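You operate a simulated robot arm through the tools that you are given. There is no shell and no other tool. Be economical: measure what you need, move in short steps, check, and stop when the job is done.

You are at the controls of a simulated two-armed robot. One attempt, no reset.

## Task
Take the red wheel on the bench top and put it away on the end of the bench by the small grey shelf. Then put the green label corner piece on the middle shelf of the low rack. Then turn the zero knob to +3. Then put the red cap on top of the black hose coil. Then take the yellow barrel sensor and leave it on top of the white paper pack. Then shut the bottom cart drawer. Then put one of the cardboard tubes from the top of the tool cart on top of the yellow paper pack. The order counts. Set down upright: green label corner piece, yellow barrel sensor, cardboard tube.
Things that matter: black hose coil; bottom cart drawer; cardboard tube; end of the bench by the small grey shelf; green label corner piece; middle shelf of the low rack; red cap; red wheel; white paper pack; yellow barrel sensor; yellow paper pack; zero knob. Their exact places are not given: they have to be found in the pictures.

It is judged by the outcome, as a careful person would: the job done as asked, and still so three seconds after it is handed in. It fails if anything else is knocked over, pushed out of place, dropped, spilled or broken. A push-on lid holds only when it is set on centred and level and pressed home; a screw cap is set on level and turned clockwise until tight.

## Robot
Two 7-joint arms with four-finger grippers on one trunk, on a base that drives. Base frame: it is fixed to the floor where the robot stands at the start and does not move with it; the origin is under the middle of the robot, x ahead of it, y to its left, z up; the surface under the hand at the start is at about z = 88. Units: cm, rad, N and s.
The left shoulder is at the start at [4, 18.1, 130.4], the right one opposite. With the tool pointing down near the work surface each hand reaches from about 26 to 82 cm from the robot's upright axis, wherever it stands, measured 20 degrees to its own side. Places, roughly: black hose coil (10x10x9 cm) [-440, -330, 20]; bottom cart drawer [-220, 260, 40]; cardboard tube (5x5x13 cm) [-230, 300, 90]; cardboard tube (5x5x4 cm) [-180, 300, 90]; end of the bench by the small grey shelf [60, -80, 90]; green label corner piece (5x5x6 cm) [60, -50, 90]; middle shelf of the low rack [-40, 290, 60]; red cap (6x6x4 cm) [-140, -10, 80]; red wheel (6x6x4 cm) [70, -20, 90]; white paper pack (7x11x4 cm) [-160, 270, 50]; yellow barrel sensor (4x4x7 cm) [30, 150, 90]; yellow paper pack (7x11x4 cm) [-200, 280, 90]; zero knob [40, -90, 90]. Payload 3.67 kg a hand.
The tool frame of a hand sits at the grasp point between the pads (the TCP): z along the fingers, y along the line on which they close. The tips reach 2.8 cm beyond it. Largest opening 11.2 cm; the body of the gripper starts 7.3 cm behind the TCP.
Orientation is that of the tool frame in the base frame, as a unit quaternion [x, y, z, w]. With the fingers straight down and closing along the base's y, the tool's x points along the base's -x, its y along +y and its z along -z.

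## Interface
- The arms move only by the tool jog_arm. It takes "left_series", "right_series" or both (then of equal length, played together; a hand with none holds still); each is a list of rows, each a list of 7 numbers: the turn, a rotation vector about the tool's x, y, z in units of 4 degrees (1.0 is 4 degrees), then the shift along the tool's x, y, z in units of 20 mm (1.0 is 20 mm), then the finger opening in m, from 0 to 0.112. In form: [[rx, ry, rz, dx, dy, dz, fingers], ...]. A call has 1 to 20 rows; each row shifts and turns the commanded pose from where the row before left it, along the tool's axes as they then stand. A call with a number of a shift or a turn outside -1 to 1 is refused whole. Rows are played at 5 a second. More than 5 cm and 0.15 rad between two rows, or a gripper value outside its range, and nothing of the call is played. A pose out of reach is approached as far as the arm can. The call stops where the force on the tool passes 40 N (or 10 N more than at its start, if that is more) or the arm is blocked; 0.2 s more then pass. Each finger halts on what it meets, pressing with about 30 N; the grip force reading is that of the motor and also rises with nothing between the fingers. The clock runs only during rows and for 0.2 s after the last one: add rows that do not move to give the fingers time. The reply holds the time, the measured pose of the TCP, the force on the tool along the base axes, the opening and the grip force, in the units named above and with some noise, with the torque about the TCP (base axes, N m) and any sound that the robot's microphone picked up.
- Cameras (640 x 400 px; columns grow to the right, rows downward): "scene" is now at [9.64, -3.39, 151.92]; the picture's right is [-0.40, -0.92, 0.00], its down [-0.64, 0.28, -0.72] and it looks along [0.66, -0.29, -0.70] (base axes); focal length 274 px, centre (320, 200). "left" rides on the left gripper at [6, 1.8, -10.4] in its tool frame; the picture's right is [-0.29, 0.96, 0.00], its down [-0.80, -0.24, -0.55] and it looks along [-0.53, -0.16, 0.83] (tool axes); focal length 234 px, centre (320, 200). "right" rides on the right gripper at [6, -1.8, -10.4] in its tool frame; the picture's right is [0.29, 0.96, 0.00], its down [-0.80, 0.24, -0.55] and it looks along [-0.53, 0.16, 0.83] (tool axes); focal length 234 px, centre (320, 200).
- camera(camera): a new picture of that camera. It takes no simulated time.
- move_column(by): slides the trunk up (or, below 0, down) by that many cm; the arms and the scene camera ride with it, the base frame stays. It gives what a move gives, with no picture.
- roll_base(legs): drives the robot by 1 to 6 legs, each [ahead, left, turn to the left] in cm, cm and rad, along the robot's own axes; the way and the turn of a leg run together, so that a leg with both is an arc; at most 150 cm and 3.142 rad a leg. The arms and the cameras ride along, it lands a little off, and it stops where it bumps. It gives what a move gives.
- turn_head(pan, tilt): turns the head with the scene camera to pan (to the left, within 1.501 rad either way) and tilt (down, from -0.506 to 1.204), counted from straight ahead of the robot. It gives what a move gives.
- measure_at(camera, pixels): for up to 12 pixels [column, row] of the newest picture of that camera ("zoom" is the newest enlarged one), the place [x, y, z] in the base frame of the surface seen there, good to about 0.3 cm. It takes no simulated time.
- enlarge(camera, box): a new picture of the part [left, top, right, bottom] of that camera's present view, enlarged. It takes no simulated time.
- job_done(): hands the job in; it is judged then, once.

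Work in short steps. Measure before you move; look again where a grasp or a placing could have gone wrong, and mend it. You have 124 turns and 144 pictures in all, those below and enlarged ones among them. Open the grippers and draw the arms clear of the work before you hand the job in, unless the task says otherwise; then end with one line.

The tools are called by a JSON object that holds its "method" and its "body". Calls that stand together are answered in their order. jog_arm: Moves the arms, as the interface text tells. Its arguments: {"type":"object","properties":{"left_series":{"type":"array","items":{"type":"array","items":{"type":"number"}}},"right_series":{"type":"array","items":{"type":"array","items":{"type":"number"}}}},"required":[]} The other tools are called the same way: move_column (by) slides the trunk up or down; roll_base (legs) drives the base; turn_head (pan, tilt) turns the head that bears the scene camera; camera (camera) takes a picture; measure_at (camera, pixels) gives the place of the surface under pixels of a picture; enlarge (camera, box) takes an enlarged picture of a part of a camera's view; job_done () hands the job in.

At the start:

```text
clock: 0.0
left_eef_pos: [35.1, -0.58, 120.39]
left_tcp_rot: [-0.001, 1.0, 0.0, 0.0]
left_ft_force: [-0.2, -0.6, 0.1]
left_wrist_torque: [0.01, 0.01, 0.01]
left_gripper_width: 11.23
left_finger_force: 0.1
right_eef_pos: [44.01, -47.43, 123.78]
right_tcp_rot: [0.0, 1.0, 0.0, 0.0]
right_ft_force: [0.2, -0.1, -0.1]
right_wrist_torque: [0.0, -0.01, -0.01]
right_gripper_width: 11.18
right_finger_force: 0.0
trunk travel left (down, up): [-42.5, 8.9]
robot x, y, heading: [-0.07, -0.02, 0.006]
head pan, tilt: [-0.414, 0.77]
```

scene: 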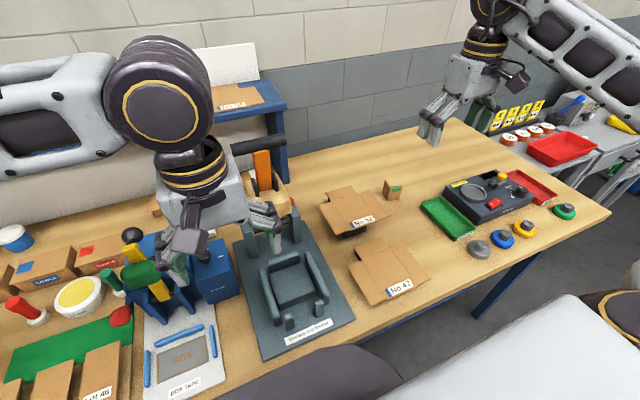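
right: 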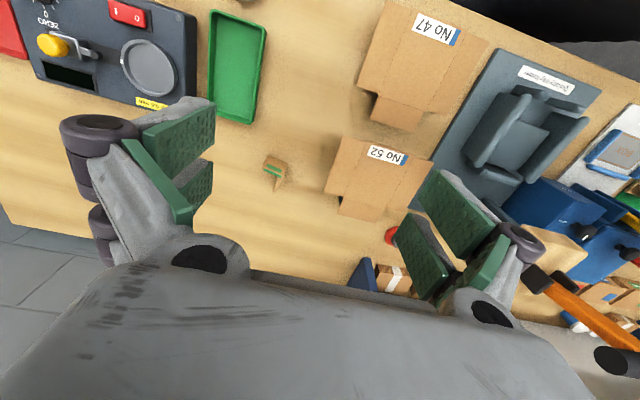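
left: 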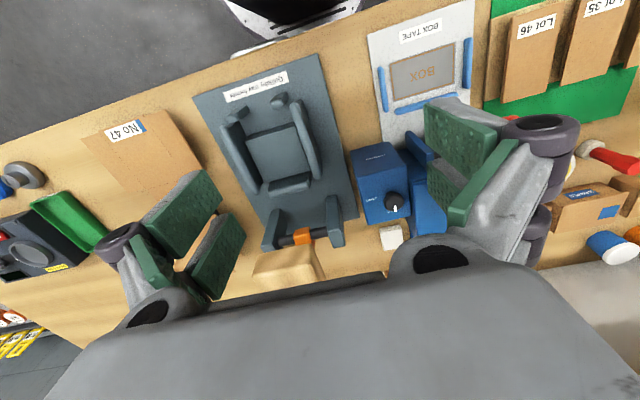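

The scene picture shows the corner piece near (393,188), the knob on the black device near (500,178); the red wheel is probably hidden behind the right gripper. I measure these and look for the wheel.

{"method": "measure_at", "body": {"camera": "scene", "pixels": [[393, 188], [500, 178], [493, 203], [448, 217], [355, 210], [385, 270], [560, 195], [282, 240], [285, 120], [240, 100], [478, 247], [590, 190]]}}

{"method": "measure_at", "body": {"camera": "right", "pixels": [[391, 236], [275, 172], [45, 10], [75, 45], [360, 275], [395, 280], [440, 270], [385, 183]]}}

{"method": "enlarge", "body": {"camera": "scene", "box": [370, 130, 610, 280]}}

{"method": "enlarge", "body": {"camera": "right", "box": [0, 0, 280, 175]}}

```text
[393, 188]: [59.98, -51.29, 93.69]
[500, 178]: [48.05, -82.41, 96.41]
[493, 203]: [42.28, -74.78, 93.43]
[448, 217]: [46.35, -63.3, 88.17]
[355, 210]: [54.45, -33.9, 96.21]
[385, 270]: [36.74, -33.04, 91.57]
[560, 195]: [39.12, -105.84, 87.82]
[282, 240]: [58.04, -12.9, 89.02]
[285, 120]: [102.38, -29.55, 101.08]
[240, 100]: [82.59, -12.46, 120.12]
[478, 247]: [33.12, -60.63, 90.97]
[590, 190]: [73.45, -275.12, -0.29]
```

```text
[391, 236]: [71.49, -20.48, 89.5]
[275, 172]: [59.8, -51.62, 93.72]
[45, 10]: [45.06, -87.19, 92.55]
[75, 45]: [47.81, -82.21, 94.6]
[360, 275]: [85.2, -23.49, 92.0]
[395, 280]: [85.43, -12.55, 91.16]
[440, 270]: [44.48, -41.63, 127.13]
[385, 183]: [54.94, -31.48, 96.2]
```

```text
2.67 times, centred on (490, 205) of scene
```

zoom: 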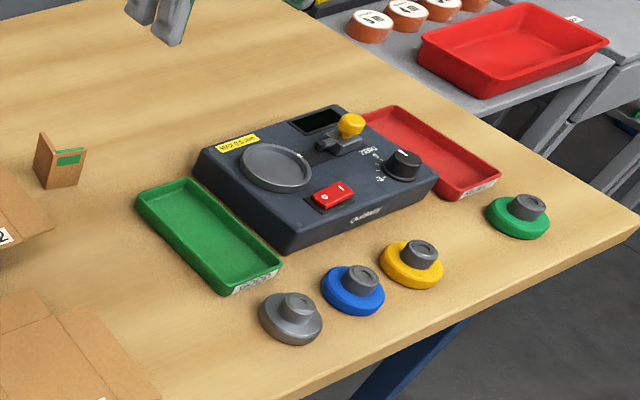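

```text
2.29 times, centred on (140, 88) of right
```

zoom: 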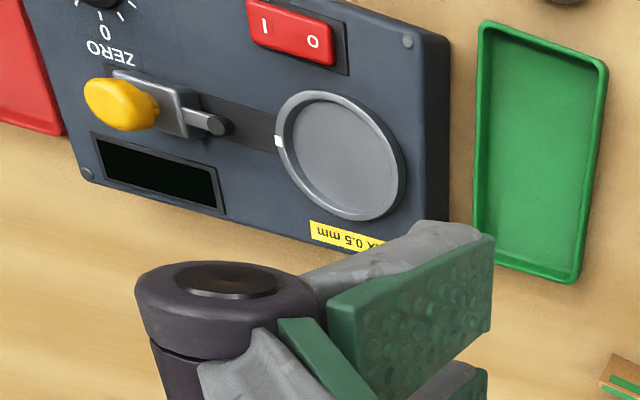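

The red wheel appears at about (71.5,-20.5), close to the grey fixture. I move the left hand aside and up and take a fresh look.

{"method": "jog_arm", "body": {"left_series": [[0, 0, 0, 0, 1, -0.3, 0.112], [0, 0, 0, 0, 1, -0.3, 0.112], [0, 0, 0, 0, 1, -0.3, 0.112], [0, 0, 0, 0, 1, -0.3, 0.112], [0, 0, 0, 0, 1, -0.3, 0.112], [0, 0, 0, 0, 1, -0.3, 0.112], [0, 0, 0, 0, 1, -0.3, 0.112], [0, 0, 0, 0, 1, -0.3, 0.112], [0, 0, 0, 0, 1, -0.3, 0.112], [0, 0, 0, 0, 1, -0.3, 0.112], [0, 0, 0, 0, 1, -0.3, 0.112], [0, 0, 0, 0, 1, -0.3, 0.112]]}}

{"method": "camera", "body": {"camera": "scene"}}

{"method": "enlarge", "body": {"camera": "scene", "box": [220, 130, 380, 230]}}

```text
clock: 2.6
left_eef_pos: [34.82, 23.54, 127.8]
left_tcp_rot: [0.0, 1.0, 0.0, 0.0]
left_ft_force: [-0.1, 0.2, -0.3]
left_wrist_torque: [0.01, 0.01, 0.03]
left_gripper_width: 11.22
left_finger_force: 0.0
right_eef_pos: [43.88, -47.32, 123.8]
right_tcp_rot: [-0.001, 1.0, -0.001, 0.0]
right_ft_force: [-0.8, 0.4, -0.3]
right_wrist_torque: [0.02, -0.03, 0.03]
right_gripper_width: 11.21
right_finger_force: 0.1
trunk travel left (down, up): [-42.5, 8.9]
robot x, y, heading: [-0.12, -0.09, 0.003]
head pan, tilt: [-0.414, 0.77]
```

```text
138 pictures are left
```

scene: 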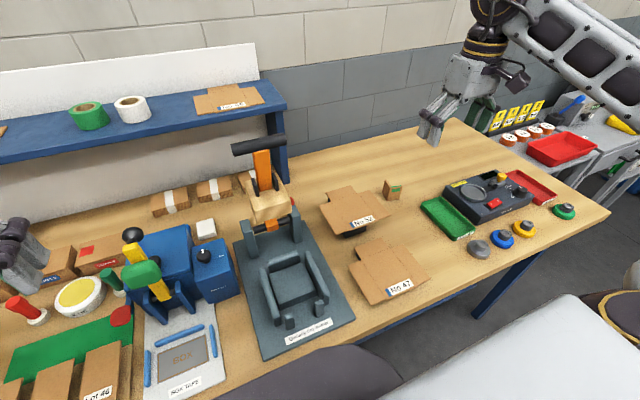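

```text
4.00 times, centred on (300, 180) of scene
```

zoom: 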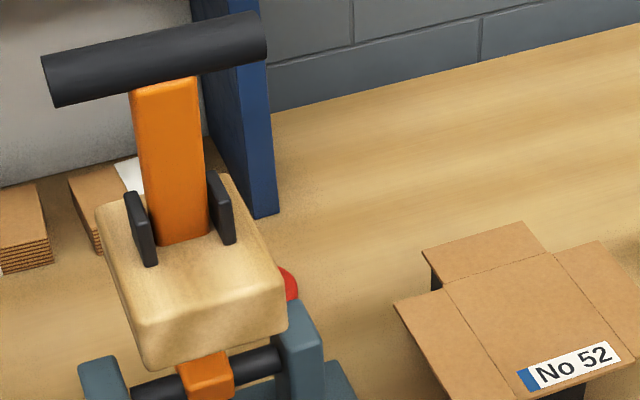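

The wheel peeks out behind the wooden press head at (292,200). I bring the right hand nearer, high, for a direct view.

{"method": "jog_arm", "body": {"right_series": [[0, 0, 0, -0.5, 0.6, 0, 0.112], [0, 0, 0, -0.5, 0.6, 0, 0.112], [0, 0, 0, -0.5, 0.6, 0, 0.112], [0, 0, 0, -0.5, 0.6, 0, 0.112], [0, 0, 0, -0.5, 0.6, 0, 0.112], [0, 0, 0, -0.5, 0.6, 0, 0.112], [0, 0, 0, -0.5, 0.6, 0, 0.112], [0, 0, 0, -0.5, 0.6, 0, 0.112], [0, 0, 0, 0, 0, 0, 0.112]]}}

{"method": "camera", "body": {"camera": "right"}}

{"method": "measure_at", "body": {"camera": "zoom", "pixels": [[150, 60], [60, 70], [260, 30], [120, 210], [280, 260], [220, 190], [145, 340], [310, 340], [290, 285], [230, 100], [265, 205], [480, 235]]}}

```text
clock: 4.6
left_eef_pos: [34.96, 23.29, 127.67]
left_tcp_rot: [0.0, 1.0, 0.0, 0.0]
left_ft_force: [-0.2, -0.5, 0.6]
left_wrist_torque: [0.03, -0.01, -0.02]
left_gripper_width: 11.18
left_finger_force: 0.0
right_eef_pos: [51.8, -37.93, 123.84]
right_tcp_rot: [0.0, 1.0, 0.0, -0.001]
right_ft_force: [-0.4, -0.3, -0.6]
right_wrist_torque: [0.0, 0.0, -0.02]
right_gripper_width: 11.2
right_finger_force: 0.0
trunk travel left (down, up): [-42.5, 8.9]
robot x, y, heading: [-0.05, -0.01, 0.001]
head pan, tilt: [-0.414, 0.77]
```

```text
136 pictures are left
```

right: 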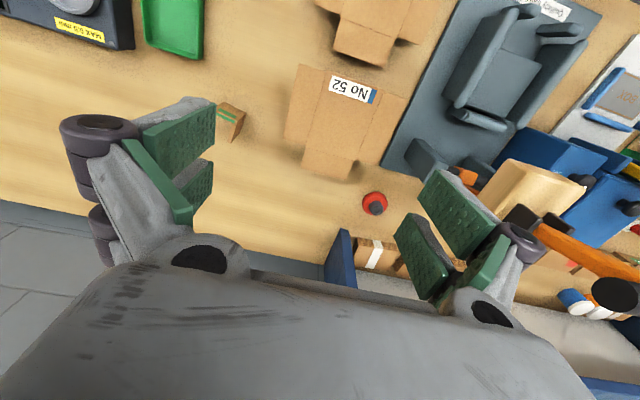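

```text
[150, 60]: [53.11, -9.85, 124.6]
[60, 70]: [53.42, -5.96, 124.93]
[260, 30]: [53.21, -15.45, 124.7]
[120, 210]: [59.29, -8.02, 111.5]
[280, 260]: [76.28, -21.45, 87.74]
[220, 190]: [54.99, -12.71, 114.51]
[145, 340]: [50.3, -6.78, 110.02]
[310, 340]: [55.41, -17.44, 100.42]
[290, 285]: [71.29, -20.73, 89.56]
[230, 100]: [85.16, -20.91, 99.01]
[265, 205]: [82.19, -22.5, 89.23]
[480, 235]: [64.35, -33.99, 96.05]
```

The wheel is in plain view at (375,203), with a grey hub on top. I measure it closely, and look around with the head to the right end of the bench.

{"method": "enlarge", "body": {"camera": "right", "box": [310, 150, 438, 230]}}

{"method": "measure_at", "body": {"camera": "right", "pixels": [[375, 203], [375, 194], [365, 205], [384, 205], [375, 213], [378, 209], [340, 240], [355, 170], [300, 140], [375, 240], [236, 108], [228, 130]]}}

{"method": "turn_head", "body": {"pan": -0.8, "tilt": 0.6}}

{"method": "camera", "body": {"camera": "scene"}}

```text
5.00 times, centred on (374, 190) of right
```

zoom: 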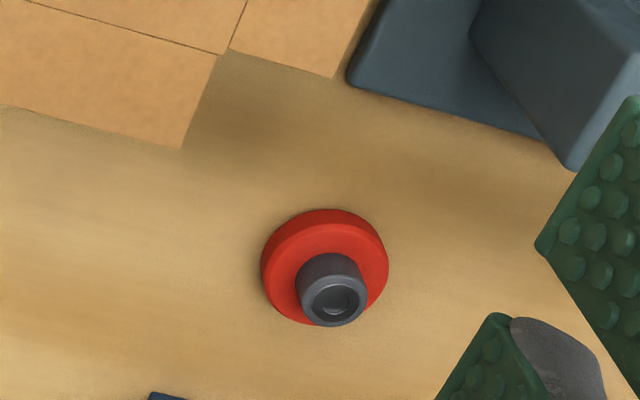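

```text
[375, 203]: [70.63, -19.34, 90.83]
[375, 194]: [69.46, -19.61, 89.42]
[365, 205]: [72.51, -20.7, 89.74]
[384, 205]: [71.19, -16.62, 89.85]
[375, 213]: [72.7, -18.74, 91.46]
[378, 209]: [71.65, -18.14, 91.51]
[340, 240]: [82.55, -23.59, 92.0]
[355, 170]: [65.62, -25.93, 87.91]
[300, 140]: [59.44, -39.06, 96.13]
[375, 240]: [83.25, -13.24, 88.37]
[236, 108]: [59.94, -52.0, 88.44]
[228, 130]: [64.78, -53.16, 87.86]
```

```text
clock: 5.5
left_eef_pos: [34.96, 23.37, 127.58]
left_tcp_rot: [-0.001, 1.0, 0.001, -0.001]
left_ft_force: [0.0, 0.3, -0.2]
left_wrist_torque: [0.02, -0.01, 0.02]
left_gripper_width: 11.22
left_finger_force: 0.1
right_eef_pos: [51.92, -37.86, 123.64]
right_tcp_rot: [-0.001, 1.0, 0.0, 0.0]
right_ft_force: [-0.2, 0.5, -0.1]
right_wrist_torque: [0.0, -0.04, 0.0]
right_gripper_width: 11.19
right_finger_force: 0.0
trunk travel left (down, up): [-42.5, 8.9]
robot x, y, heading: [0.39, -0.15, -0.001]
head pan, tilt: [-0.799, 0.6]
```

```text
134 pictures are left
```

scene: 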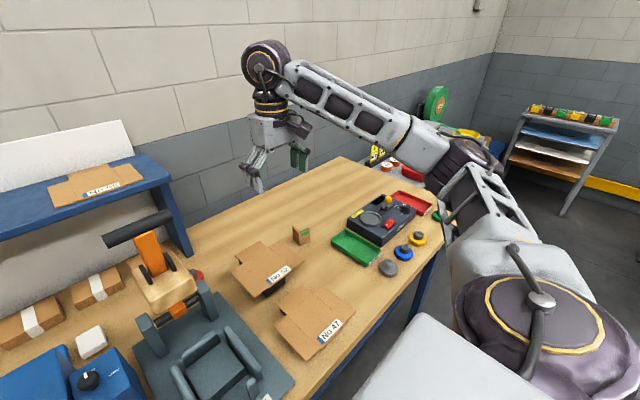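

The bench's right end lies beyond the black device. I measure the free patch behind the device and the bench edges.

{"method": "measure_at", "body": {"camera": "scene", "pixels": [[320, 200], [340, 160], [380, 175], [350, 185], [385, 195], [350, 217], [330, 235], [403, 188], [425, 195], [300, 235], [362, 172], [310, 180]]}}

{"method": "enlarge", "body": {"camera": "scene", "box": [280, 130, 472, 250]}}

```text
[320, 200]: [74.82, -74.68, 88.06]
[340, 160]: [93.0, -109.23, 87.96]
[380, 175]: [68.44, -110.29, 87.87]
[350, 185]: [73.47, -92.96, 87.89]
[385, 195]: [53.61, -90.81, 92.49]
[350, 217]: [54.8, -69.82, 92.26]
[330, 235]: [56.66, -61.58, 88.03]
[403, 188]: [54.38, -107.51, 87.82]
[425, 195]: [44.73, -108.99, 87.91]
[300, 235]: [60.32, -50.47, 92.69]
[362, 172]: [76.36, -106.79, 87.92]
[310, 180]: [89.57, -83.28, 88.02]
```

```text
3.33 times, centred on (376, 190) of scene
```

zoom: 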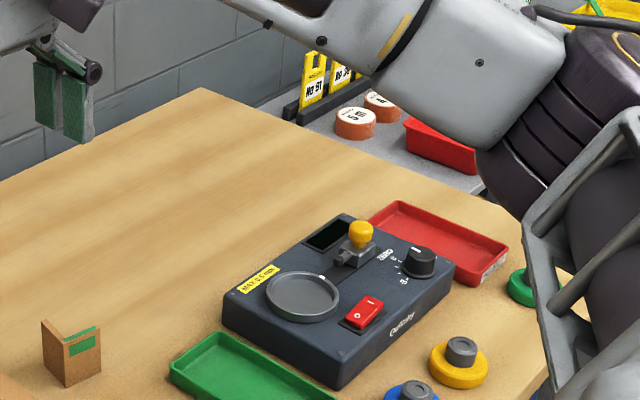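

Wheel centre is about (71.4,-18.9), top of hub 91.5, surface 87.9. I move over it at height.

{"method": "jog_arm", "body": {"right_series": [[0, 0, 0, -0.975, 0.94, 0, 0.112], [0, 0, 0, -0.975, 0.94, 0, 0.112], [0, 0, 0, -0.975, 0.94, 0, 0.112], [0, 0, 0, -0.975, 0.94, 0, 0.112], [0, 0, 0, -0.975, 0.94, 0, 0.112], [0, 0, 0, -0.975, 0.94, 0, 0.112], [0, 0, 0, -0.975, 0.94, 0, 0.112], [0, 0, 0, -0.975, 0.94, 0, 0.112], [0, 0, 0, -0.975, 0.94, 0.5, 0.112], [0, 0, 0, -0.975, 0.94, 0.5, 0.112], [0, 0, 0, 0, 0, 1, 0.112], [0, 0, 0, 0, 0, 1, 0.112], [0, 0, 0, 0, 0, 1, 0.112], [0, 0, 0, 0, 0, 1, 0.112]]}}

{"method": "camera", "body": {"camera": "right"}}

{"method": "turn_head", "body": {"pan": -0.3, "tilt": 0.7}}

{"method": "camera", "body": {"camera": "scene"}}

```text
clock: 8.5
left_eef_pos: [34.9, 23.27, 127.84]
left_tcp_rot: [0.0, 1.0, 0.001, 0.0]
left_ft_force: [0.0, -0.4, -0.8]
left_wrist_torque: [0.02, 0.01, 0.02]
left_gripper_width: 11.21
left_finger_force: 0.0
right_eef_pos: [71.3, -19.19, 113.72]
right_tcp_rot: [0.001, 1.0, 0.0, 0.0]
right_ft_force: [0.5, -0.4, -0.2]
right_wrist_torque: [0.01, -0.03, 0.01]
right_gripper_width: 11.18
right_finger_force: 0.1
trunk travel left (down, up): [-42.5, 8.9]
robot x, y, heading: [0.0, 0.45, -0.003]
head pan, tilt: [-0.799, 0.6]
```

```text
132 pictures are left
```

right: 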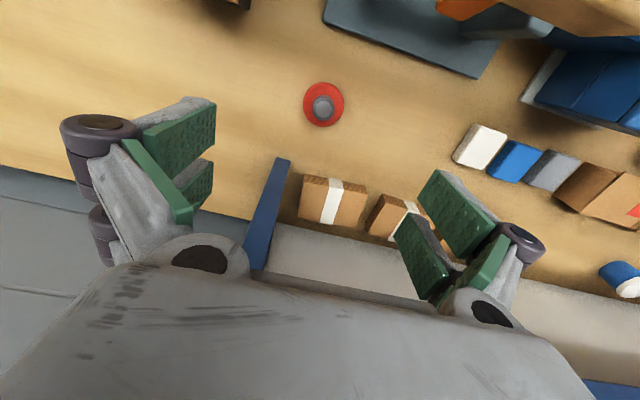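

```text
clock: 9.4
left_eef_pos: [34.97, 23.39, 127.65]
left_tcp_rot: [-0.001, 1.0, 0.0, 0.0]
left_ft_force: [-0.4, 0.3, -0.1]
left_wrist_torque: [0.02, -0.01, 0.0]
left_gripper_width: 11.19
left_finger_force: 0.1
right_eef_pos: [71.27, -19.11, 113.79]
right_tcp_rot: [-0.001, 1.0, 0.0, 0.0]
right_ft_force: [-0.1, 0.3, 0.0]
right_wrist_torque: [0.02, 0.02, 0.0]
right_gripper_width: 11.19
right_finger_force: 0.0
trunk travel left (down, up): [-42.5, 8.9]
robot x, y, heading: [0.03, -0.13, 0.003]
head pan, tilt: [-0.3, 0.7]
```

```text
131 pictures are left
```

scene: 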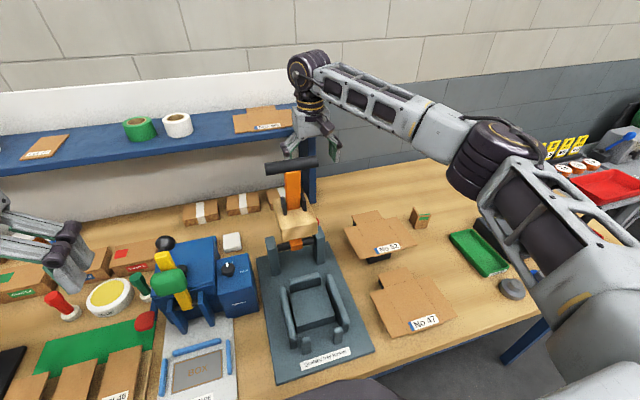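

The wheel is at (323,104) in the right view; I check centre and the shelf edge before descending.

{"method": "measure_at", "body": {"camera": "right", "pixels": [[323, 105], [323, 84], [304, 103], [344, 103], [322, 125], [280, 175]]}}

{"method": "measure_at", "body": {"camera": "scene", "pixels": [[290, 133], [260, 140], [318, 160], [300, 160], [320, 215]]}}

```text
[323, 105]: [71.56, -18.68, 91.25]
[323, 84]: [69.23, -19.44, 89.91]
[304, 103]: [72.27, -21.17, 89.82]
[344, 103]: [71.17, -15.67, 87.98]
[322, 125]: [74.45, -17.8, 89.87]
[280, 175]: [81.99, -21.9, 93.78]
```

```text
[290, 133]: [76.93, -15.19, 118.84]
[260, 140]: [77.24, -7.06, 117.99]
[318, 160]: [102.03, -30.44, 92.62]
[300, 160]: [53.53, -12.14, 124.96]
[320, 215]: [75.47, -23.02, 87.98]
```

Shelf edge is at x≈77, z 118, so I tilt the wrist about 9° toward the robot and descend to grasp height with the wheel centred at (71.8,-18.5).

{"method": "jog_arm", "body": {"right_series": [[0, -0.8, 0, -0.25, 0.3, 0, 0.112], [0, -0.8, 0, 0, 0, 0, 0.112], [0, -0.7, 0, 0, 0, 0, 0.112], [0, 0, 0, 0.15, 0, 0.92, 0.1], [0, 0, 0, 0.15, 0, 0.92, 0.1], [0, 0, 0, 0.15, 0, 0.92, 0.1], [0, 0, 0, 0.15, 0, 0.92, 0.1], [0, 0, 0, 0.15, 0, 0.92, 0.1], [0, 0, 0, 0.15, 0, 0.92, 0.1], [0, 0, 0, 0.15, 0, 0.92, 0.1], [0, 0, 0, 0.15, 0, 0.92, 0.1]]}}

{"method": "camera", "body": {"camera": "scene"}}

{"method": "camera", "body": {"camera": "right"}}

```text
clock: 11.8
left_eef_pos: [34.97, 23.4, 127.59]
left_tcp_rot: [-0.001, 1.0, 0.0, 0.0]
left_ft_force: [-0.5, -0.7, 0.7]
left_wrist_torque: [0.02, 0.01, 0.02]
left_gripper_width: 11.18
left_finger_force: 0.0
right_eef_pos: [71.92, -18.51, 98.74]
right_tcp_rot: [0.0, 0.997, 0.0, 0.08]
right_ft_force: [0.5, -0.1, -0.1]
right_wrist_torque: [0.0, 0.02, 0.0]
right_gripper_width: 10.02
right_finger_force: 0.0
trunk travel left (down, up): [-42.5, 8.9]
robot x, y, heading: [-0.08, 0.34, -0.003]
head pan, tilt: [-0.3, 0.7]
```

```text
130 pictures are left
```

scene: 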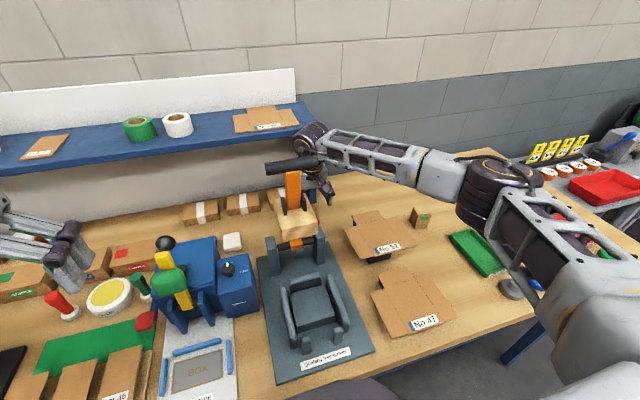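

```text
129 pictures are left
```

right: 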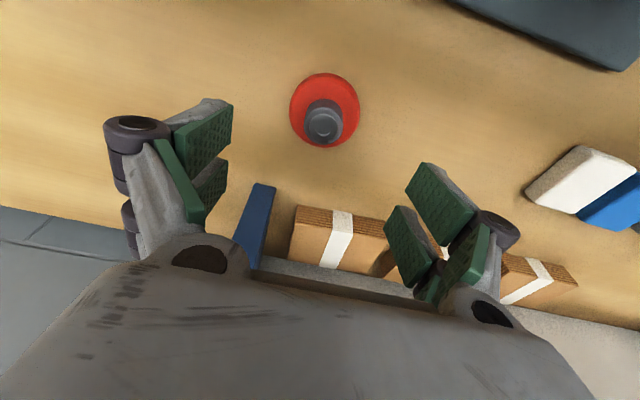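

I check the wrist's distance from the shelf before going lower.

{"method": "measure_at", "body": {"camera": "scene", "pixels": [[312, 135], [300, 140], [305, 128], [320, 128], [290, 135], [325, 140], [295, 166], [312, 158]]}}

{"method": "enlarge", "body": {"camera": "scene", "box": [250, 90, 410, 190]}}

```text
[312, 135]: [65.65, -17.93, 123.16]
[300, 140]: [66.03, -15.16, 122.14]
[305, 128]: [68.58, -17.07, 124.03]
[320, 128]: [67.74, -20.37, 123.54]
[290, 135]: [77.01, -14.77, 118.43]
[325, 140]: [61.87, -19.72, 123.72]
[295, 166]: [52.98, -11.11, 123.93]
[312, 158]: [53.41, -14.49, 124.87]
```

```text
4.00 times, centred on (330, 140) of scene
```

zoom: 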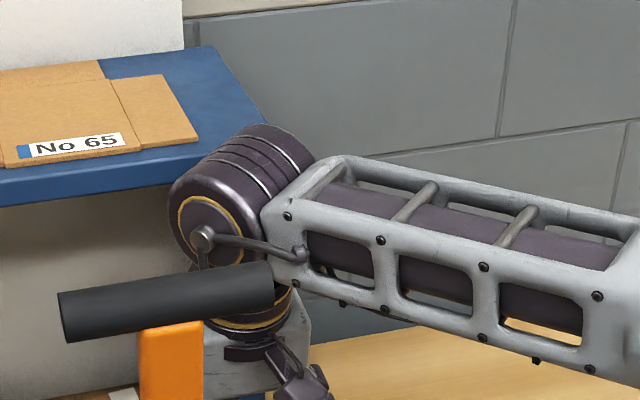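

Clearance is about 3 cm to the shelf and 6 cm to the press handle; I go down the last 7.4 cm and close.

{"method": "jog_arm", "body": {"right_series": [[0, 0, 0, 0.146, 0, 0.91, 0.1], [0, 0, 0, 0.146, 0, 0.91, 0.1], [0, 0, 0, 0.146, 0, 0.91, 0.1], [0, 0, 0, 0.146, 0, 0.9, 0.1], [0, 0, 0, 0, 0, 0, 0.1], [0, 0, 0, 0, 0, 0, 0.04], [0, 0, 0, 0, 0, 0, 0.04], [0, 0, 0, 0, 0, 0, 0.04], [0, 0, 0, 0, 0, 0, 0.04]]}}

{"method": "camera", "body": {"camera": "right"}}

```text
clock: 13.8
left_eef_pos: [35.02, 23.47, 127.67]
left_tcp_rot: [-0.001, 1.0, 0.001, 0.0]
left_ft_force: [-0.7, 0.8, 0.0]
left_wrist_torque: [0.02, -0.02, -0.03]
left_gripper_width: 11.21
left_finger_force: 0.0
right_eef_pos: [71.84, -18.51, 91.49]
right_tcp_rot: [0.0, 0.997, 0.0, 0.08]
right_ft_force: [0.6, -0.8, 1.5]
right_wrist_torque: [-0.05, 0.03, 0.02]
right_gripper_width: 5.66
right_finger_force: 30.1
trunk travel left (down, up): [-42.5, 8.9]
robot x, y, heading: [-0.08, 0.31, 0.005]
head pan, tilt: [-0.3, 0.7]
```

```text
127 pictures are left
```

right: 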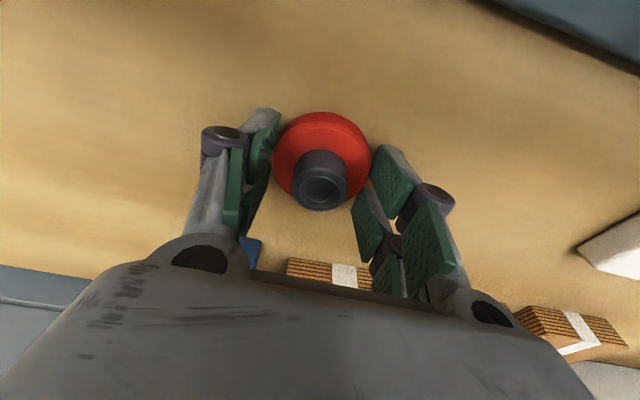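

Held at 5.66 cm. I lift straight up 22 cm, then draw the hand back to the right.

{"method": "jog_arm", "body": {"right_series": [[0, 0, 0, -0.15, 0, -0.92, 0.04], [0, 0, 0, -0.15, 0, -0.92, 0.04], [0, 0, 0, -0.15, 0, -0.92, 0.04], [0, 0, 0, -0.15, 0, -0.92, 0.04], [0, 0, 0, -0.15, 0, -0.92, 0.04], [0, 0, 0, -0.15, 0, -0.92, 0.04], [0, 0, 0, -0.15, 0, -0.92, 0.04], [0, 0, 0, -0.15, 0, -0.92, 0.04], [0, 0, 0, -0.15, 0, -0.92, 0.04], [0, 0, 0, -0.15, 0, -0.92, 0.04], [0, 0, 0, -0.15, 0, -0.92, 0.04], [0, 0, 0, -0.15, 0, -0.92, 0.04], [0, 0, 0, 0, -1, 0, 0.04], [0, 0, 0, 0, -1, 0, 0.04], [0, 0, 0, 0, -1, 0, 0.04], [0, 0, 0, 0, -1, 0, 0.04], [0, 0, 0, 0, -1, 0, 0.04], [0, 0, 0, 0, -1, 0, 0.04], [0, 0, 0, 0, -1, 0, 0.04], [0, 0, 0, 0, -1, 0, 0.04]]}}

{"method": "roll_base", "body": {"legs": [[0, -48, 0]]}}

{"method": "turn_head", "body": {"pan": -0.3, "tilt": 0.7}}

{"method": "camera", "body": {"camera": "scene"}}

{"method": "camera", "body": {"camera": "right"}}

```text
clock: 18.0
left_eef_pos: [34.97, 23.25, 127.69]
left_tcp_rot: [-0.002, 1.0, 0.0, 0.0]
left_ft_force: [0.3, 0.3, -0.2]
left_wrist_torque: [0.01, 0.03, 0.0]
left_gripper_width: 11.2
left_finger_force: 0.1
right_eef_pos: [72.04, -34.46, 113.84]
right_tcp_rot: [0.0, 0.997, -0.001, 0.08]
right_ft_force: [0.4, 0.3, 0.3]
right_wrist_torque: [0.03, 0.05, -0.02]
right_gripper_width: 4.01
right_finger_force: 0.0
trunk travel left (down, up): [-42.5, 8.9]
robot x, y, heading: [0.05, 0.05, -0.004]
head pan, tilt: [-0.3, 0.7]
```

```text
clock: 20.9
left_eef_pos: [35.03, -25.12, 127.68]
left_tcp_rot: [0.001, 1.0, -0.001, 0.001]
left_ft_force: [-0.2, 0.3, 0.0]
left_wrist_torque: [-0.01, 0.03, 0.03]
left_gripper_width: 11.18
left_finger_force: 0.0
right_eef_pos: [71.71, -83.17, 113.82]
right_tcp_rot: [0.003, 0.997, 0.0, 0.08]
right_ft_force: [0.0, 0.5, 0.0]
right_wrist_torque: [0.0, 0.01, 0.01]
right_gripper_width: 3.97
right_finger_force: 0.0
trunk travel left (down, up): [-42.5, 8.9]
robot x, y, heading: [0.12, -48.35, 0.0]
head pan, tilt: [-0.3, 0.7]
```

```text
clock: 21.5
left_eef_pos: [34.99, -25.03, 127.52]
left_tcp_rot: [0.002, 1.0, 0.001, 0.0]
left_ft_force: [-0.1, 0.5, 0.1]
left_wrist_torque: [-0.03, -0.02, 0.01]
left_gripper_width: 11.19
left_finger_force: 0.0
right_eef_pos: [71.65, -83.13, 113.86]
right_tcp_rot: [0.003, 0.997, -0.001, 0.081]
right_ft_force: [-0.1, -0.1, 0.3]
right_wrist_torque: [0.01, 0.03, 0.02]
right_gripper_width: 4.0
right_finger_force: 0.1
trunk travel left (down, up): [-42.5, 8.9]
robot x, y, heading: [-0.26, -48.77, -0.004]
head pan, tilt: [-0.3, 0.7]
```

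```text
126 pictures are left
```

scene: 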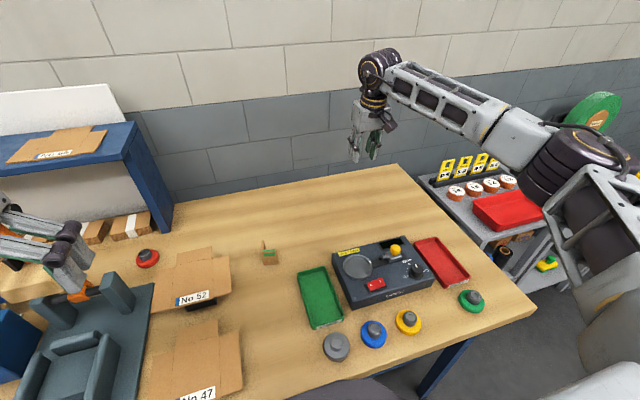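

```text
125 pictures are left
```

right: 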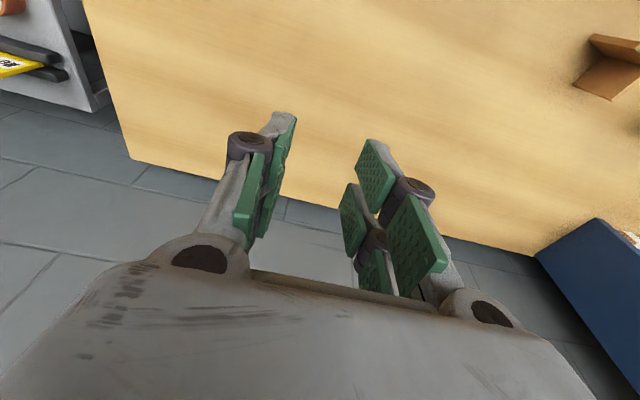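

The wheel slipped out of the grip and lies at (148,258) in the scene. I measure it and drive back for a deeper grasp.

{"method": "enlarge", "body": {"camera": "scene", "box": [116, 238, 180, 278]}}

{"method": "measure_at", "body": {"camera": "scene", "pixels": [[144, 254], [137, 259], [158, 258], [148, 265], [146, 251], [270, 255], [418, 269], [262, 245]]}}

{"method": "roll_base", "body": {"legs": [[0, 48.3, 0]]}}

{"method": "camera", "body": {"camera": "right"}}

```text
10.00 times, centred on (148, 258) of scene
```

zoom: 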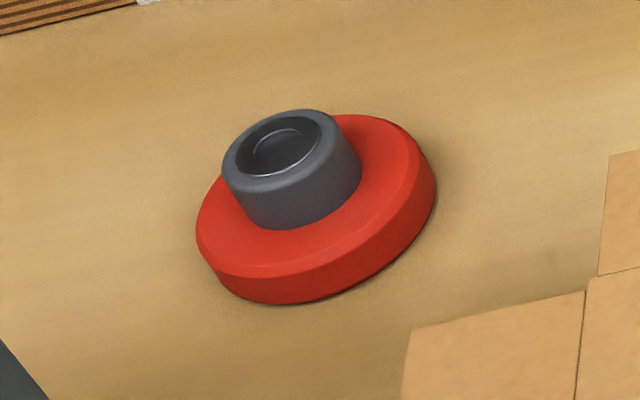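

```text
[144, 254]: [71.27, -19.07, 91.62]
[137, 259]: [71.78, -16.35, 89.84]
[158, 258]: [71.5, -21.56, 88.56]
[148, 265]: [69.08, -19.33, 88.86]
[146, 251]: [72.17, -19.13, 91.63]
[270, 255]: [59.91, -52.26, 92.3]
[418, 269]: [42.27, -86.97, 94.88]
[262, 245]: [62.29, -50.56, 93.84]
```

```text
clock: 24.4
left_eef_pos: [35.5, 22.67, 127.62]
left_tcp_rot: [0.006, 1.0, -0.001, 0.0]
left_ft_force: [0.5, -0.5, 0.4]
left_wrist_torque: [0.02, -0.01, 0.03]
left_gripper_width: 11.22
left_finger_force: 0.0
right_eef_pos: [71.83, -35.74, 113.77]
right_tcp_rot: [0.006, 0.997, -0.001, 0.081]
right_ft_force: [0.1, 0.6, -0.2]
right_wrist_torque: [-0.01, 0.02, -0.02]
right_gripper_width: 4.03
right_finger_force: 0.0
trunk travel left (down, up): [-42.5, 8.9]
robot x, y, heading: [0.12, -0.29, -0.012]
head pan, tilt: [-0.3, 0.7]
```

```text
123 pictures are left
```

right: 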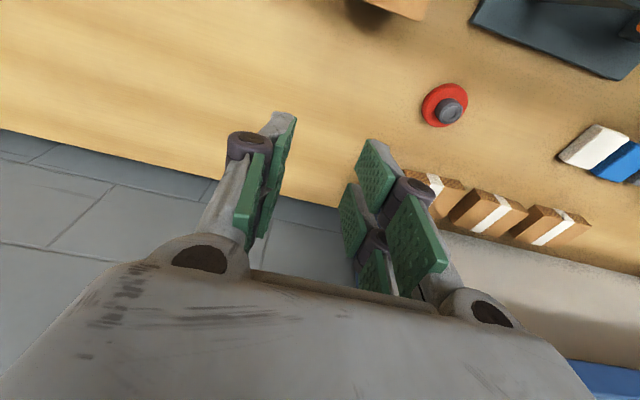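

Wheel is unmoved at (71.5,-18.9). I move back above it and descend deeper, to TCP z≈90.9.

{"method": "jog_arm", "body": {"right_series": [[0, 0, 0, 0, 0.94, 0, 0.1], [0, 0, 0, 0, 0.94, 0, 0.1], [0, 0, 0, 0, 0.94, 0, 0.1], [0, 0, 0, 0, 0.94, 0, 0.1], [0, 0, 0, 0, 0.94, 0, 0.1], [0, 0, 0, 0, 0.94, 0, 0.1], [0, 0, 0, 0, 0.94, 0, 0.1], [0, 0, 0, 0, 0.94, 0, 0.1], [0, 0, 0, 0.15, 0.94, 0, 0.1], [0, 0, 0, 0.15, 0, 0.94, 0.1], [0, 0, 0, 0.15, 0, 0.94, 0.1], [0, 0, 0, 0.15, 0, 0.94, 0.1], [0, 0, 0, 0.15, 0, 0.94, 0.1], [0, 0, 0, 0.15, 0, 0.94, 0.1], [0, 0, 0, 0.15, 0, 0.94, 0.1], [0, 0, 0, 0.15, 0, 0.94, 0.1], [0, 0, 0, 0.15, 0, 0.94, 0.1]]}}

{"method": "camera", "body": {"camera": "right"}}

{"method": "measure_at", "body": {"camera": "right", "pixels": [[324, 120], [324, 80], [296, 108], [354, 108]]}}

```text
clock: 28.1
left_eef_pos: [35.49, 22.62, 127.67]
left_tcp_rot: [0.005, 1.0, 0.0, 0.0]
left_ft_force: [-0.9, 0.4, 0.2]
left_wrist_torque: [0.01, 0.01, -0.01]
left_gripper_width: 11.23
left_finger_force: 0.0
right_eef_pos: [71.84, -18.81, 98.52]
right_tcp_rot: [0.006, 0.997, -0.001, 0.081]
right_ft_force: [-0.1, -0.4, 0.7]
right_wrist_torque: [0.0, -0.01, -0.03]
right_gripper_width: 9.98
right_finger_force: 0.1
trunk travel left (down, up): [-42.5, 8.9]
robot x, y, heading: [0.64, -0.37, -0.014]
head pan, tilt: [-0.3, 0.7]
```

```text
122 pictures are left
```

right: 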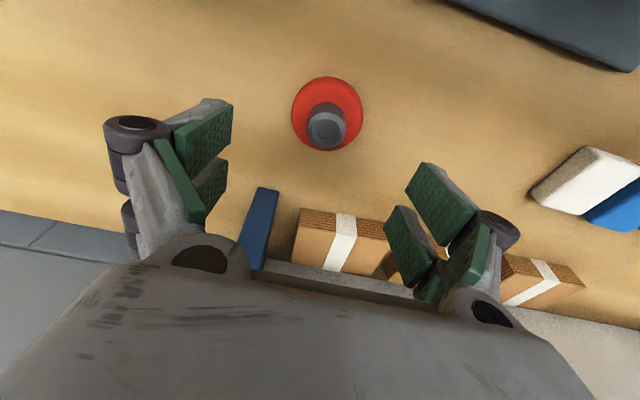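

```text
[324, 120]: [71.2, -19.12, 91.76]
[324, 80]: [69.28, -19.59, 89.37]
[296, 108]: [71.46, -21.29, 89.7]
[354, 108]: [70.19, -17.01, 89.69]
```

Wheel centre about (71.4,-19). I go down 7.6 cm, close fully and then lift a slow 2 cm to test.

{"method": "jog_arm", "body": {"right_series": [[0, 0, 0, 0.2, 0, 0.95, 0.1], [0, 0, 0, 0.2, 0, 0.95, 0.1], [0, 0, 0, 0.2, 0, 0.95, 0.1], [0, 0, 0, 0.15, 0, 0.9, 0.1], [0, 0, 0, 0, 0, 0, 0.1], [0, 0, 0, 0, 0, 0, 0.0], [0, 0, 0, 0, 0, 0, 0.0], [0, 0, 0, 0, 0, 0, 0.0], [0, 0, 0, 0, 0, 0, 0.0], [0, 0, 0, -0.03, 0, -0.2, 0.0], [0, 0, 0, -0.03, 0, -0.2, 0.0], [0, 0, 0, -0.03, 0, -0.2, 0.0], [0, 0, 0, -0.03, 0, -0.2, 0.0], [0, 0, 0, -0.03, 0, -0.2, 0.0]]}}

{"method": "camera", "body": {"camera": "right"}}

```text
clock: 31.1
left_eef_pos: [35.55, 22.62, 127.78]
left_tcp_rot: [0.006, 1.0, 0.0, 0.0]
left_ft_force: [-0.3, 0.3, -0.6]
left_wrist_torque: [0.01, -0.02, 0.03]
left_gripper_width: 11.19
left_finger_force: 0.1
right_eef_pos: [71.51, -18.77, 92.81]
right_tcp_rot: [0.006, 0.997, -0.001, 0.08]
right_ft_force: [0.0, -0.1, -1.0]
right_wrist_torque: [0.0, 0.01, 0.0]
right_gripper_width: 5.63
right_finger_force: 30.2
trunk travel left (down, up): [-42.5, 8.9]
robot x, y, heading: [0.12, -0.3, -0.009]
head pan, tilt: [-0.3, 0.7]
```

```text
121 pictures are left
```

right: 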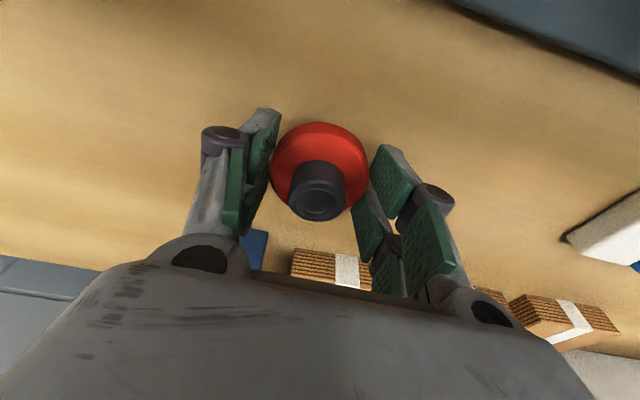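

Width 5.63 after lifting 2 cm: it holds. I lift on at a gentle pace.

{"method": "jog_arm", "body": {"right_series": [[0, 0, 0, -0.05, 0, -0.3, 0.0], [0, 0, 0, -0.08, 0, -0.5, 0.0], [0, 0, 0, -0.08, 0, -0.5, 0.0], [0, 0, 0, -0.08, 0, -0.5, 0.0], [0, 0, 0, -0.08, 0, -0.5, 0.0], [0, 0, 0, -0.08, 0, -0.5, 0.0], [0, 0, 0, -0.08, 0, -0.5, 0.0], [0, 0, 0, -0.08, 0, -0.5, 0.0], [0, 0, 0, -0.08, 0, -0.5, 0.0], [0, 0, 0, -0.08, 0, -0.5, 0.0], [0, 0, 0, -0.08, 0, -0.5, 0.0], [0, 0, 0, -0.08, 0, -0.5, 0.0], [0, 0, 0, -0.08, 0, -0.5, 0.0], [0, 0, 0, -0.08, 0, -0.5, 0.0], [0, 0, 0, -0.08, 0, -0.5, 0.0], [0, 0, 0, -0.08, 0, -0.5, 0.0], [0, 0, 0, -0.08, 0, -0.5, 0.0], [0, 0, 0, -0.08, 0, -0.4, 0.0], [0, 0, 0, -0.05, 0, -0.3, 0.0]]}}

{"method": "jog_arm", "body": {"right_series": [[0, 0, 0, 0, -0.3, 0, 0.0], [0, 0, 0, 0, -0.6, 0, 0.0], [0, 0, 0, 0, -0.8, 0, 0.0], [0, 0, 0, 0, -0.8, 0, 0.0], [0, 0, 0, 0, -0.8, 0, 0.0], [0, 0, 0, 0, -0.8, 0, 0.0], [0, 0, 0, 0, -0.8, 0, 0.0], [0, 0, 0, 0, -0.8, 0, 0.0], [0, 0, 0, 0, -0.8, 0, 0.0], [0, 0, 0, 0, -0.8, 0, 0.0], [0, 0, 0, 0, -0.6, 0, 0.0], [0, 0, 0, 0, -0.3, 0, 0.0]]}}

```text
clock: 35.0
left_eef_pos: [35.57, 22.57, 127.57]
left_tcp_rot: [0.005, 1.0, -0.001, 0.0]
left_ft_force: [0.2, -0.1, -0.7]
left_wrist_torque: [-0.01, -0.01, 0.0]
left_gripper_width: 11.19
left_finger_force: 0.1
right_eef_pos: [71.52, -18.83, 111.1]
right_tcp_rot: [0.006, 0.997, 0.0, 0.08]
right_ft_force: [0.7, 0.0, -0.8]
right_wrist_torque: [0.02, -0.02, 0.0]
right_gripper_width: 5.67
right_finger_force: 29.9
trunk travel left (down, up): [-42.5, 8.9]
robot x, y, heading: [0.06, -0.14, -0.01]
head pan, tilt: [-0.3, 0.7]
```

```text
clock: 37.6
left_eef_pos: [35.48, 22.63, 127.58]
left_tcp_rot: [0.005, 1.0, 0.0, 0.0]
left_ft_force: [0.6, -0.2, 0.0]
left_wrist_torque: [-0.01, -0.01, 0.0]
left_gripper_width: 11.22
left_finger_force: 0.1
right_eef_pos: [71.19, -35.27, 111.21]
right_tcp_rot: [0.006, 0.997, -0.001, 0.081]
right_ft_force: [-0.5, 0.9, -1.4]
right_wrist_torque: [0.02, 0.0, 0.03]
right_gripper_width: 5.65
right_finger_force: 30.6
trunk travel left (down, up): [-42.5, 8.9]
robot x, y, heading: [0.42, -0.65, -0.011]
head pan, tilt: [-0.3, 0.7]
```

Still held (5.65 cm). I drive right 50 cm so the place spot and the knob come in reach, then check.

{"method": "roll_base", "body": {"legs": [[0, -50, 0.01]]}}

{"method": "camera", "body": {"camera": "scene"}}

{"method": "camera", "body": {"camera": "right"}}

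```text
clock: 40.7
left_eef_pos: [34.97, -27.81, 127.59]
left_tcp_rot: [-0.005, 1.0, -0.001, 0.0]
left_ft_force: [1.1, 0.5, -0.3]
left_wrist_torque: [0.01, 0.03, -0.03]
left_gripper_width: 11.19
left_finger_force: 0.1
right_eef_pos: [71.66, -85.04, 111.3]
right_tcp_rot: [-0.004, 0.997, 0.001, 0.08]
right_ft_force: [-0.1, 1.4, -1.0]
right_wrist_torque: [-0.02, 0.02, 0.05]
right_gripper_width: 5.64
right_finger_force: 29.8
trunk travel left (down, up): [-42.5, 8.9]
robot x, y, heading: [0.07, -51.19, 0.008]
head pan, tilt: [-0.3, 0.7]
```

```text
120 pictures are left
```

scene: 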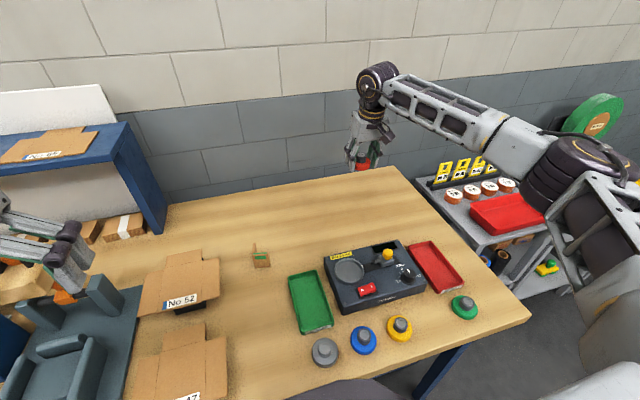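

```text
119 pictures are left
```

right: 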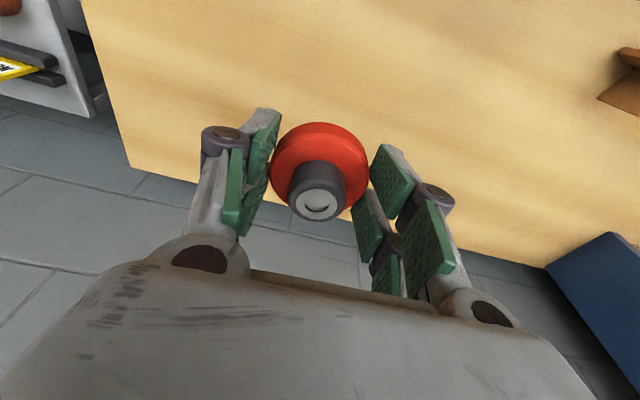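

The wheel is held level. I place it at about (66,-86), behind the device on the right end of the bench.

{"method": "jog_arm", "body": {"right_series": [[0, 0, 0, 0.7, -0.1, -0.11, 0.0], [0, 0, 0, 0.7, -0.1, -0.11, 0.0], [0, 0, 0, 0.7, -0.15, -0.11, 0.0], [0, 0, 0, 0.67, -0.15, -0.11, 0.0], [0, 0, 0, 0.13, 0, 0.8, 0.0], [0, 0, 0, 0.13, 0, 0.8, 0.0], [0, 0, 0, 0.13, 0, 0.8, 0.0], [0, 0, 0, 0.13, 0, 0.8, 0.0], [0, 0, 0, 0.13, 0, 0.8, 0.0], [0, 0, 0, 0.13, 0, 0.8, 0.0], [0, 0, 0, 0.13, 0, 0.8, 0.0], [0, 0, 0, 0.13, 0, 0.8, 0.0], [0, 0, 0, 0.13, 0, 0.8, 0.0], [0, 0, 0, 0.13, 0, 0.8, 0.0], [0, 0, 0, 0.13, 0, 0.8, 0.0], [0, 0, 0, 0.1, 0, 0.6, 0.0], [0, 0, 0, 0, 0, 0, 0.0]]}}

{"method": "camera", "body": {"camera": "right"}}

```text
clock: 44.3
left_eef_pos: [35.04, -27.91, 127.61]
left_tcp_rot: [-0.005, 1.0, -0.001, 0.0]
left_ft_force: [1.0, 0.2, -0.1]
left_wrist_torque: [-0.02, 0.0, 0.0]
left_gripper_width: 11.22
left_finger_force: 0.1
right_eef_pos: [66.08, -86.04, 92.24]
right_tcp_rot: [-0.003, 0.997, 0.0, 0.08]
right_ft_force: [0.7, -0.6, -1.1]
right_wrist_torque: [-0.02, 0.01, -0.01]
right_gripper_width: 5.67
right_finger_force: 29.6
trunk travel left (down, up): [-42.5, 8.9]
robot x, y, heading: [0.04, -52.05, 0.009]
head pan, tilt: [-0.3, 0.7]
```

```text
118 pictures are left
```

right: 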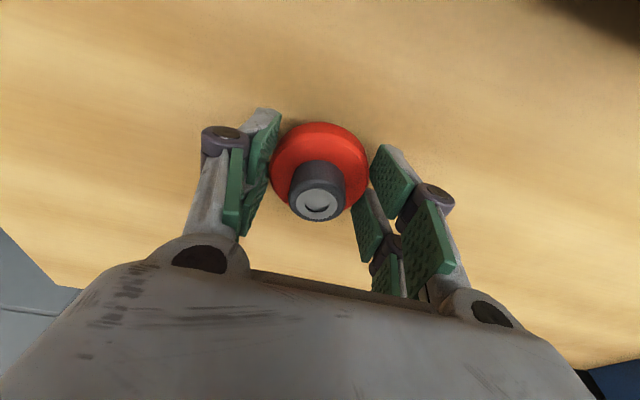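

About 1.3 cm to go; I lower slowly, open and rise.

{"method": "jog_arm", "body": {"right_series": [[0, 0, 0, 0.04, 0, 0.25, 0.0], [0, 0, 0, 0.03, 0, 0.2, 0.0], [0, 0, 0, 0.03, 0, 0.19, 0.0], [0, 0, 0, 0, 0, 0, 0.0], [0, 0, 0, 0, 0, 0, 0.075], [0, 0, 0, 0, 0, 0, 0.09], [0, 0, 0, 0, 0, 0, 0.09], [0, 0, 0, -0.08, 0, -0.5, 0.09], [0, 0, 0, -0.13, 0, -0.8, 0.09], [0, 0, 0, -0.13, 0, -0.8, 0.09], [0, 0, 0, -0.13, 0, -0.8, 0.09], [0, 0, 0, -0.13, 0, -0.8, 0.09], [0, 0, 0, -0.13, 0, -0.8, 0.09], [0, 0, 0, -0.13, 0, -0.8, 0.09], [0, 0, 0, -0.13, 0, -0.8, 0.09]]}}

{"method": "camera", "body": {"camera": "right"}}

{"method": "enlarge", "body": {"camera": "scene", "box": [240, 170, 480, 320]}}

```text
clock: 47.5
left_eef_pos: [35.06, -27.82, 127.72]
left_tcp_rot: [-0.004, 1.0, 0.0, 0.0]
left_ft_force: [0.3, 0.4, 0.0]
left_wrist_torque: [0.0, 0.01, 0.03]
left_gripper_width: 11.22
left_finger_force: 0.1
right_eef_pos: [66.09, -86.16, 103.31]
right_tcp_rot: [-0.004, 0.997, 0.001, 0.08]
right_ft_force: [0.6, 0.2, 0.3]
right_wrist_torque: [-0.01, 0.04, 0.03]
right_gripper_width: 9.0
right_finger_force: 0.0
trunk travel left (down, up): [-42.5, 8.9]
robot x, y, heading: [-0.06, -51.55, 0.009]
head pan, tilt: [-0.3, 0.7]
```

```text
117 pictures are left
```

right: 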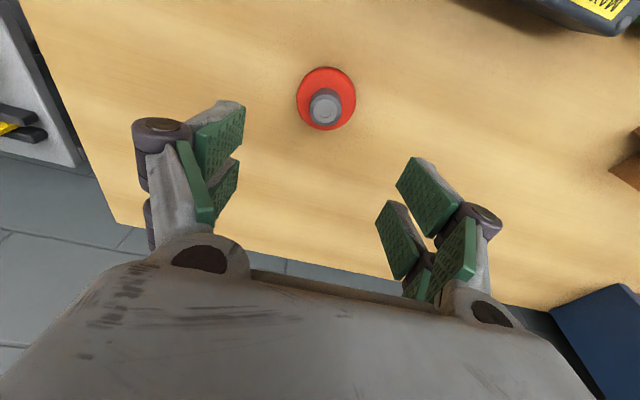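

```text
2.67 times, centred on (360, 245) of scene
```

zoom: 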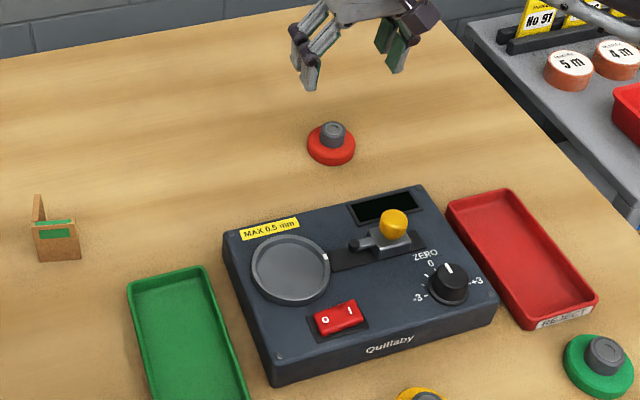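

The red wheel stands well. Next the corner piece: enlarge and measure it.

{"method": "enlarge", "body": {"camera": "scene", "box": [236, 232, 292, 276]}}

{"method": "jog_arm", "body": {"right_series": [[0, 0.8, 0, 0.7, 0.9, 0, 0.1], [0, 0.8, 0, 0.7, 0.9, 0, 0.1], [0, 0.7, 0, 0.7, 0.9, 0, 0.1], [0, 0, 0, 0.5, 0.9, 0, 0.1], [0, 0, 0, 0.5, 0.9, 0, 0.1], [0, 0, 0, 0.5, 0.9, -0.3, 0.1], [0, 0, 0, 0.5, 0.9, -0.3, 0.1], [0, 0, 0, 0.5, 0.9, -0.3, 0.1], [0, 0, 0, 0, 0.9, -0.3, 0.1], [0, 0, 0, 0, 0.9, -0.3, 0.1], [0, 0, 0, 0, 0.9, -0.3, 0.1], [0, 0, 0, 0, 0.9, -0.3, 0.1], [0, 0, 0, 0, 0.9, -0.3, 0.1], [0, 0, 0, 0, 0.9, -0.3, 0.1], [0, 0, 0, 0, 0.9, -0.3, 0.1], [0, 0, 0, 0, 0.9, -0.3, 0.1]]}}

{"method": "camera", "body": {"camera": "right"}}

```text
9.09 times, centred on (264, 254) of scene
```

zoom: 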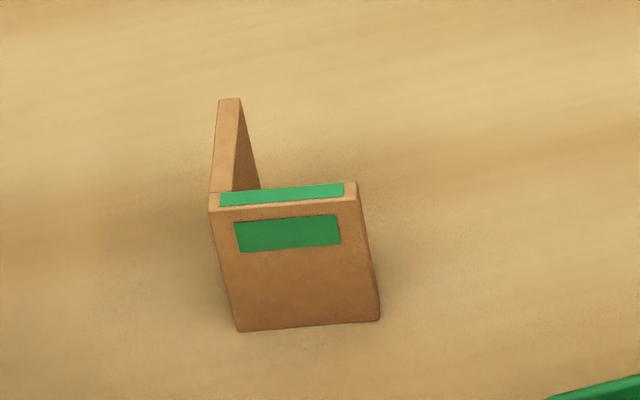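

```text
clock: 50.9
left_eef_pos: [34.95, -27.8, 127.66]
left_tcp_rot: [-0.005, 1.0, -0.001, 0.0]
left_ft_force: [0.4, 0.2, 0.1]
left_wrist_torque: [0.0, -0.02, -0.01]
left_gripper_width: 11.2
left_finger_force: 0.0
right_eef_pos: [56.62, -57.23, 109.43]
right_tcp_rot: [-0.003, 1.0, -0.001, 0.0]
right_ft_force: [-0.5, -0.7, -1.3]
right_wrist_torque: [-0.02, 0.0, 0.01]
right_gripper_width: 9.99
right_finger_force: 0.0
trunk travel left (down, up): [-42.5, 8.9]
robot x, y, heading: [0.09, -51.86, 0.005]
head pan, tilt: [-0.3, 0.7]
```

```text
114 pictures are left
```

right: 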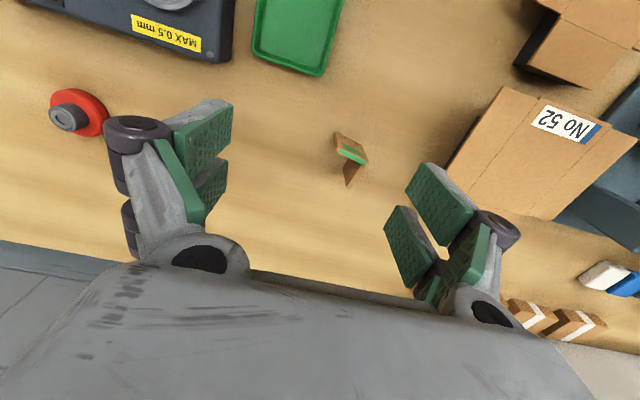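

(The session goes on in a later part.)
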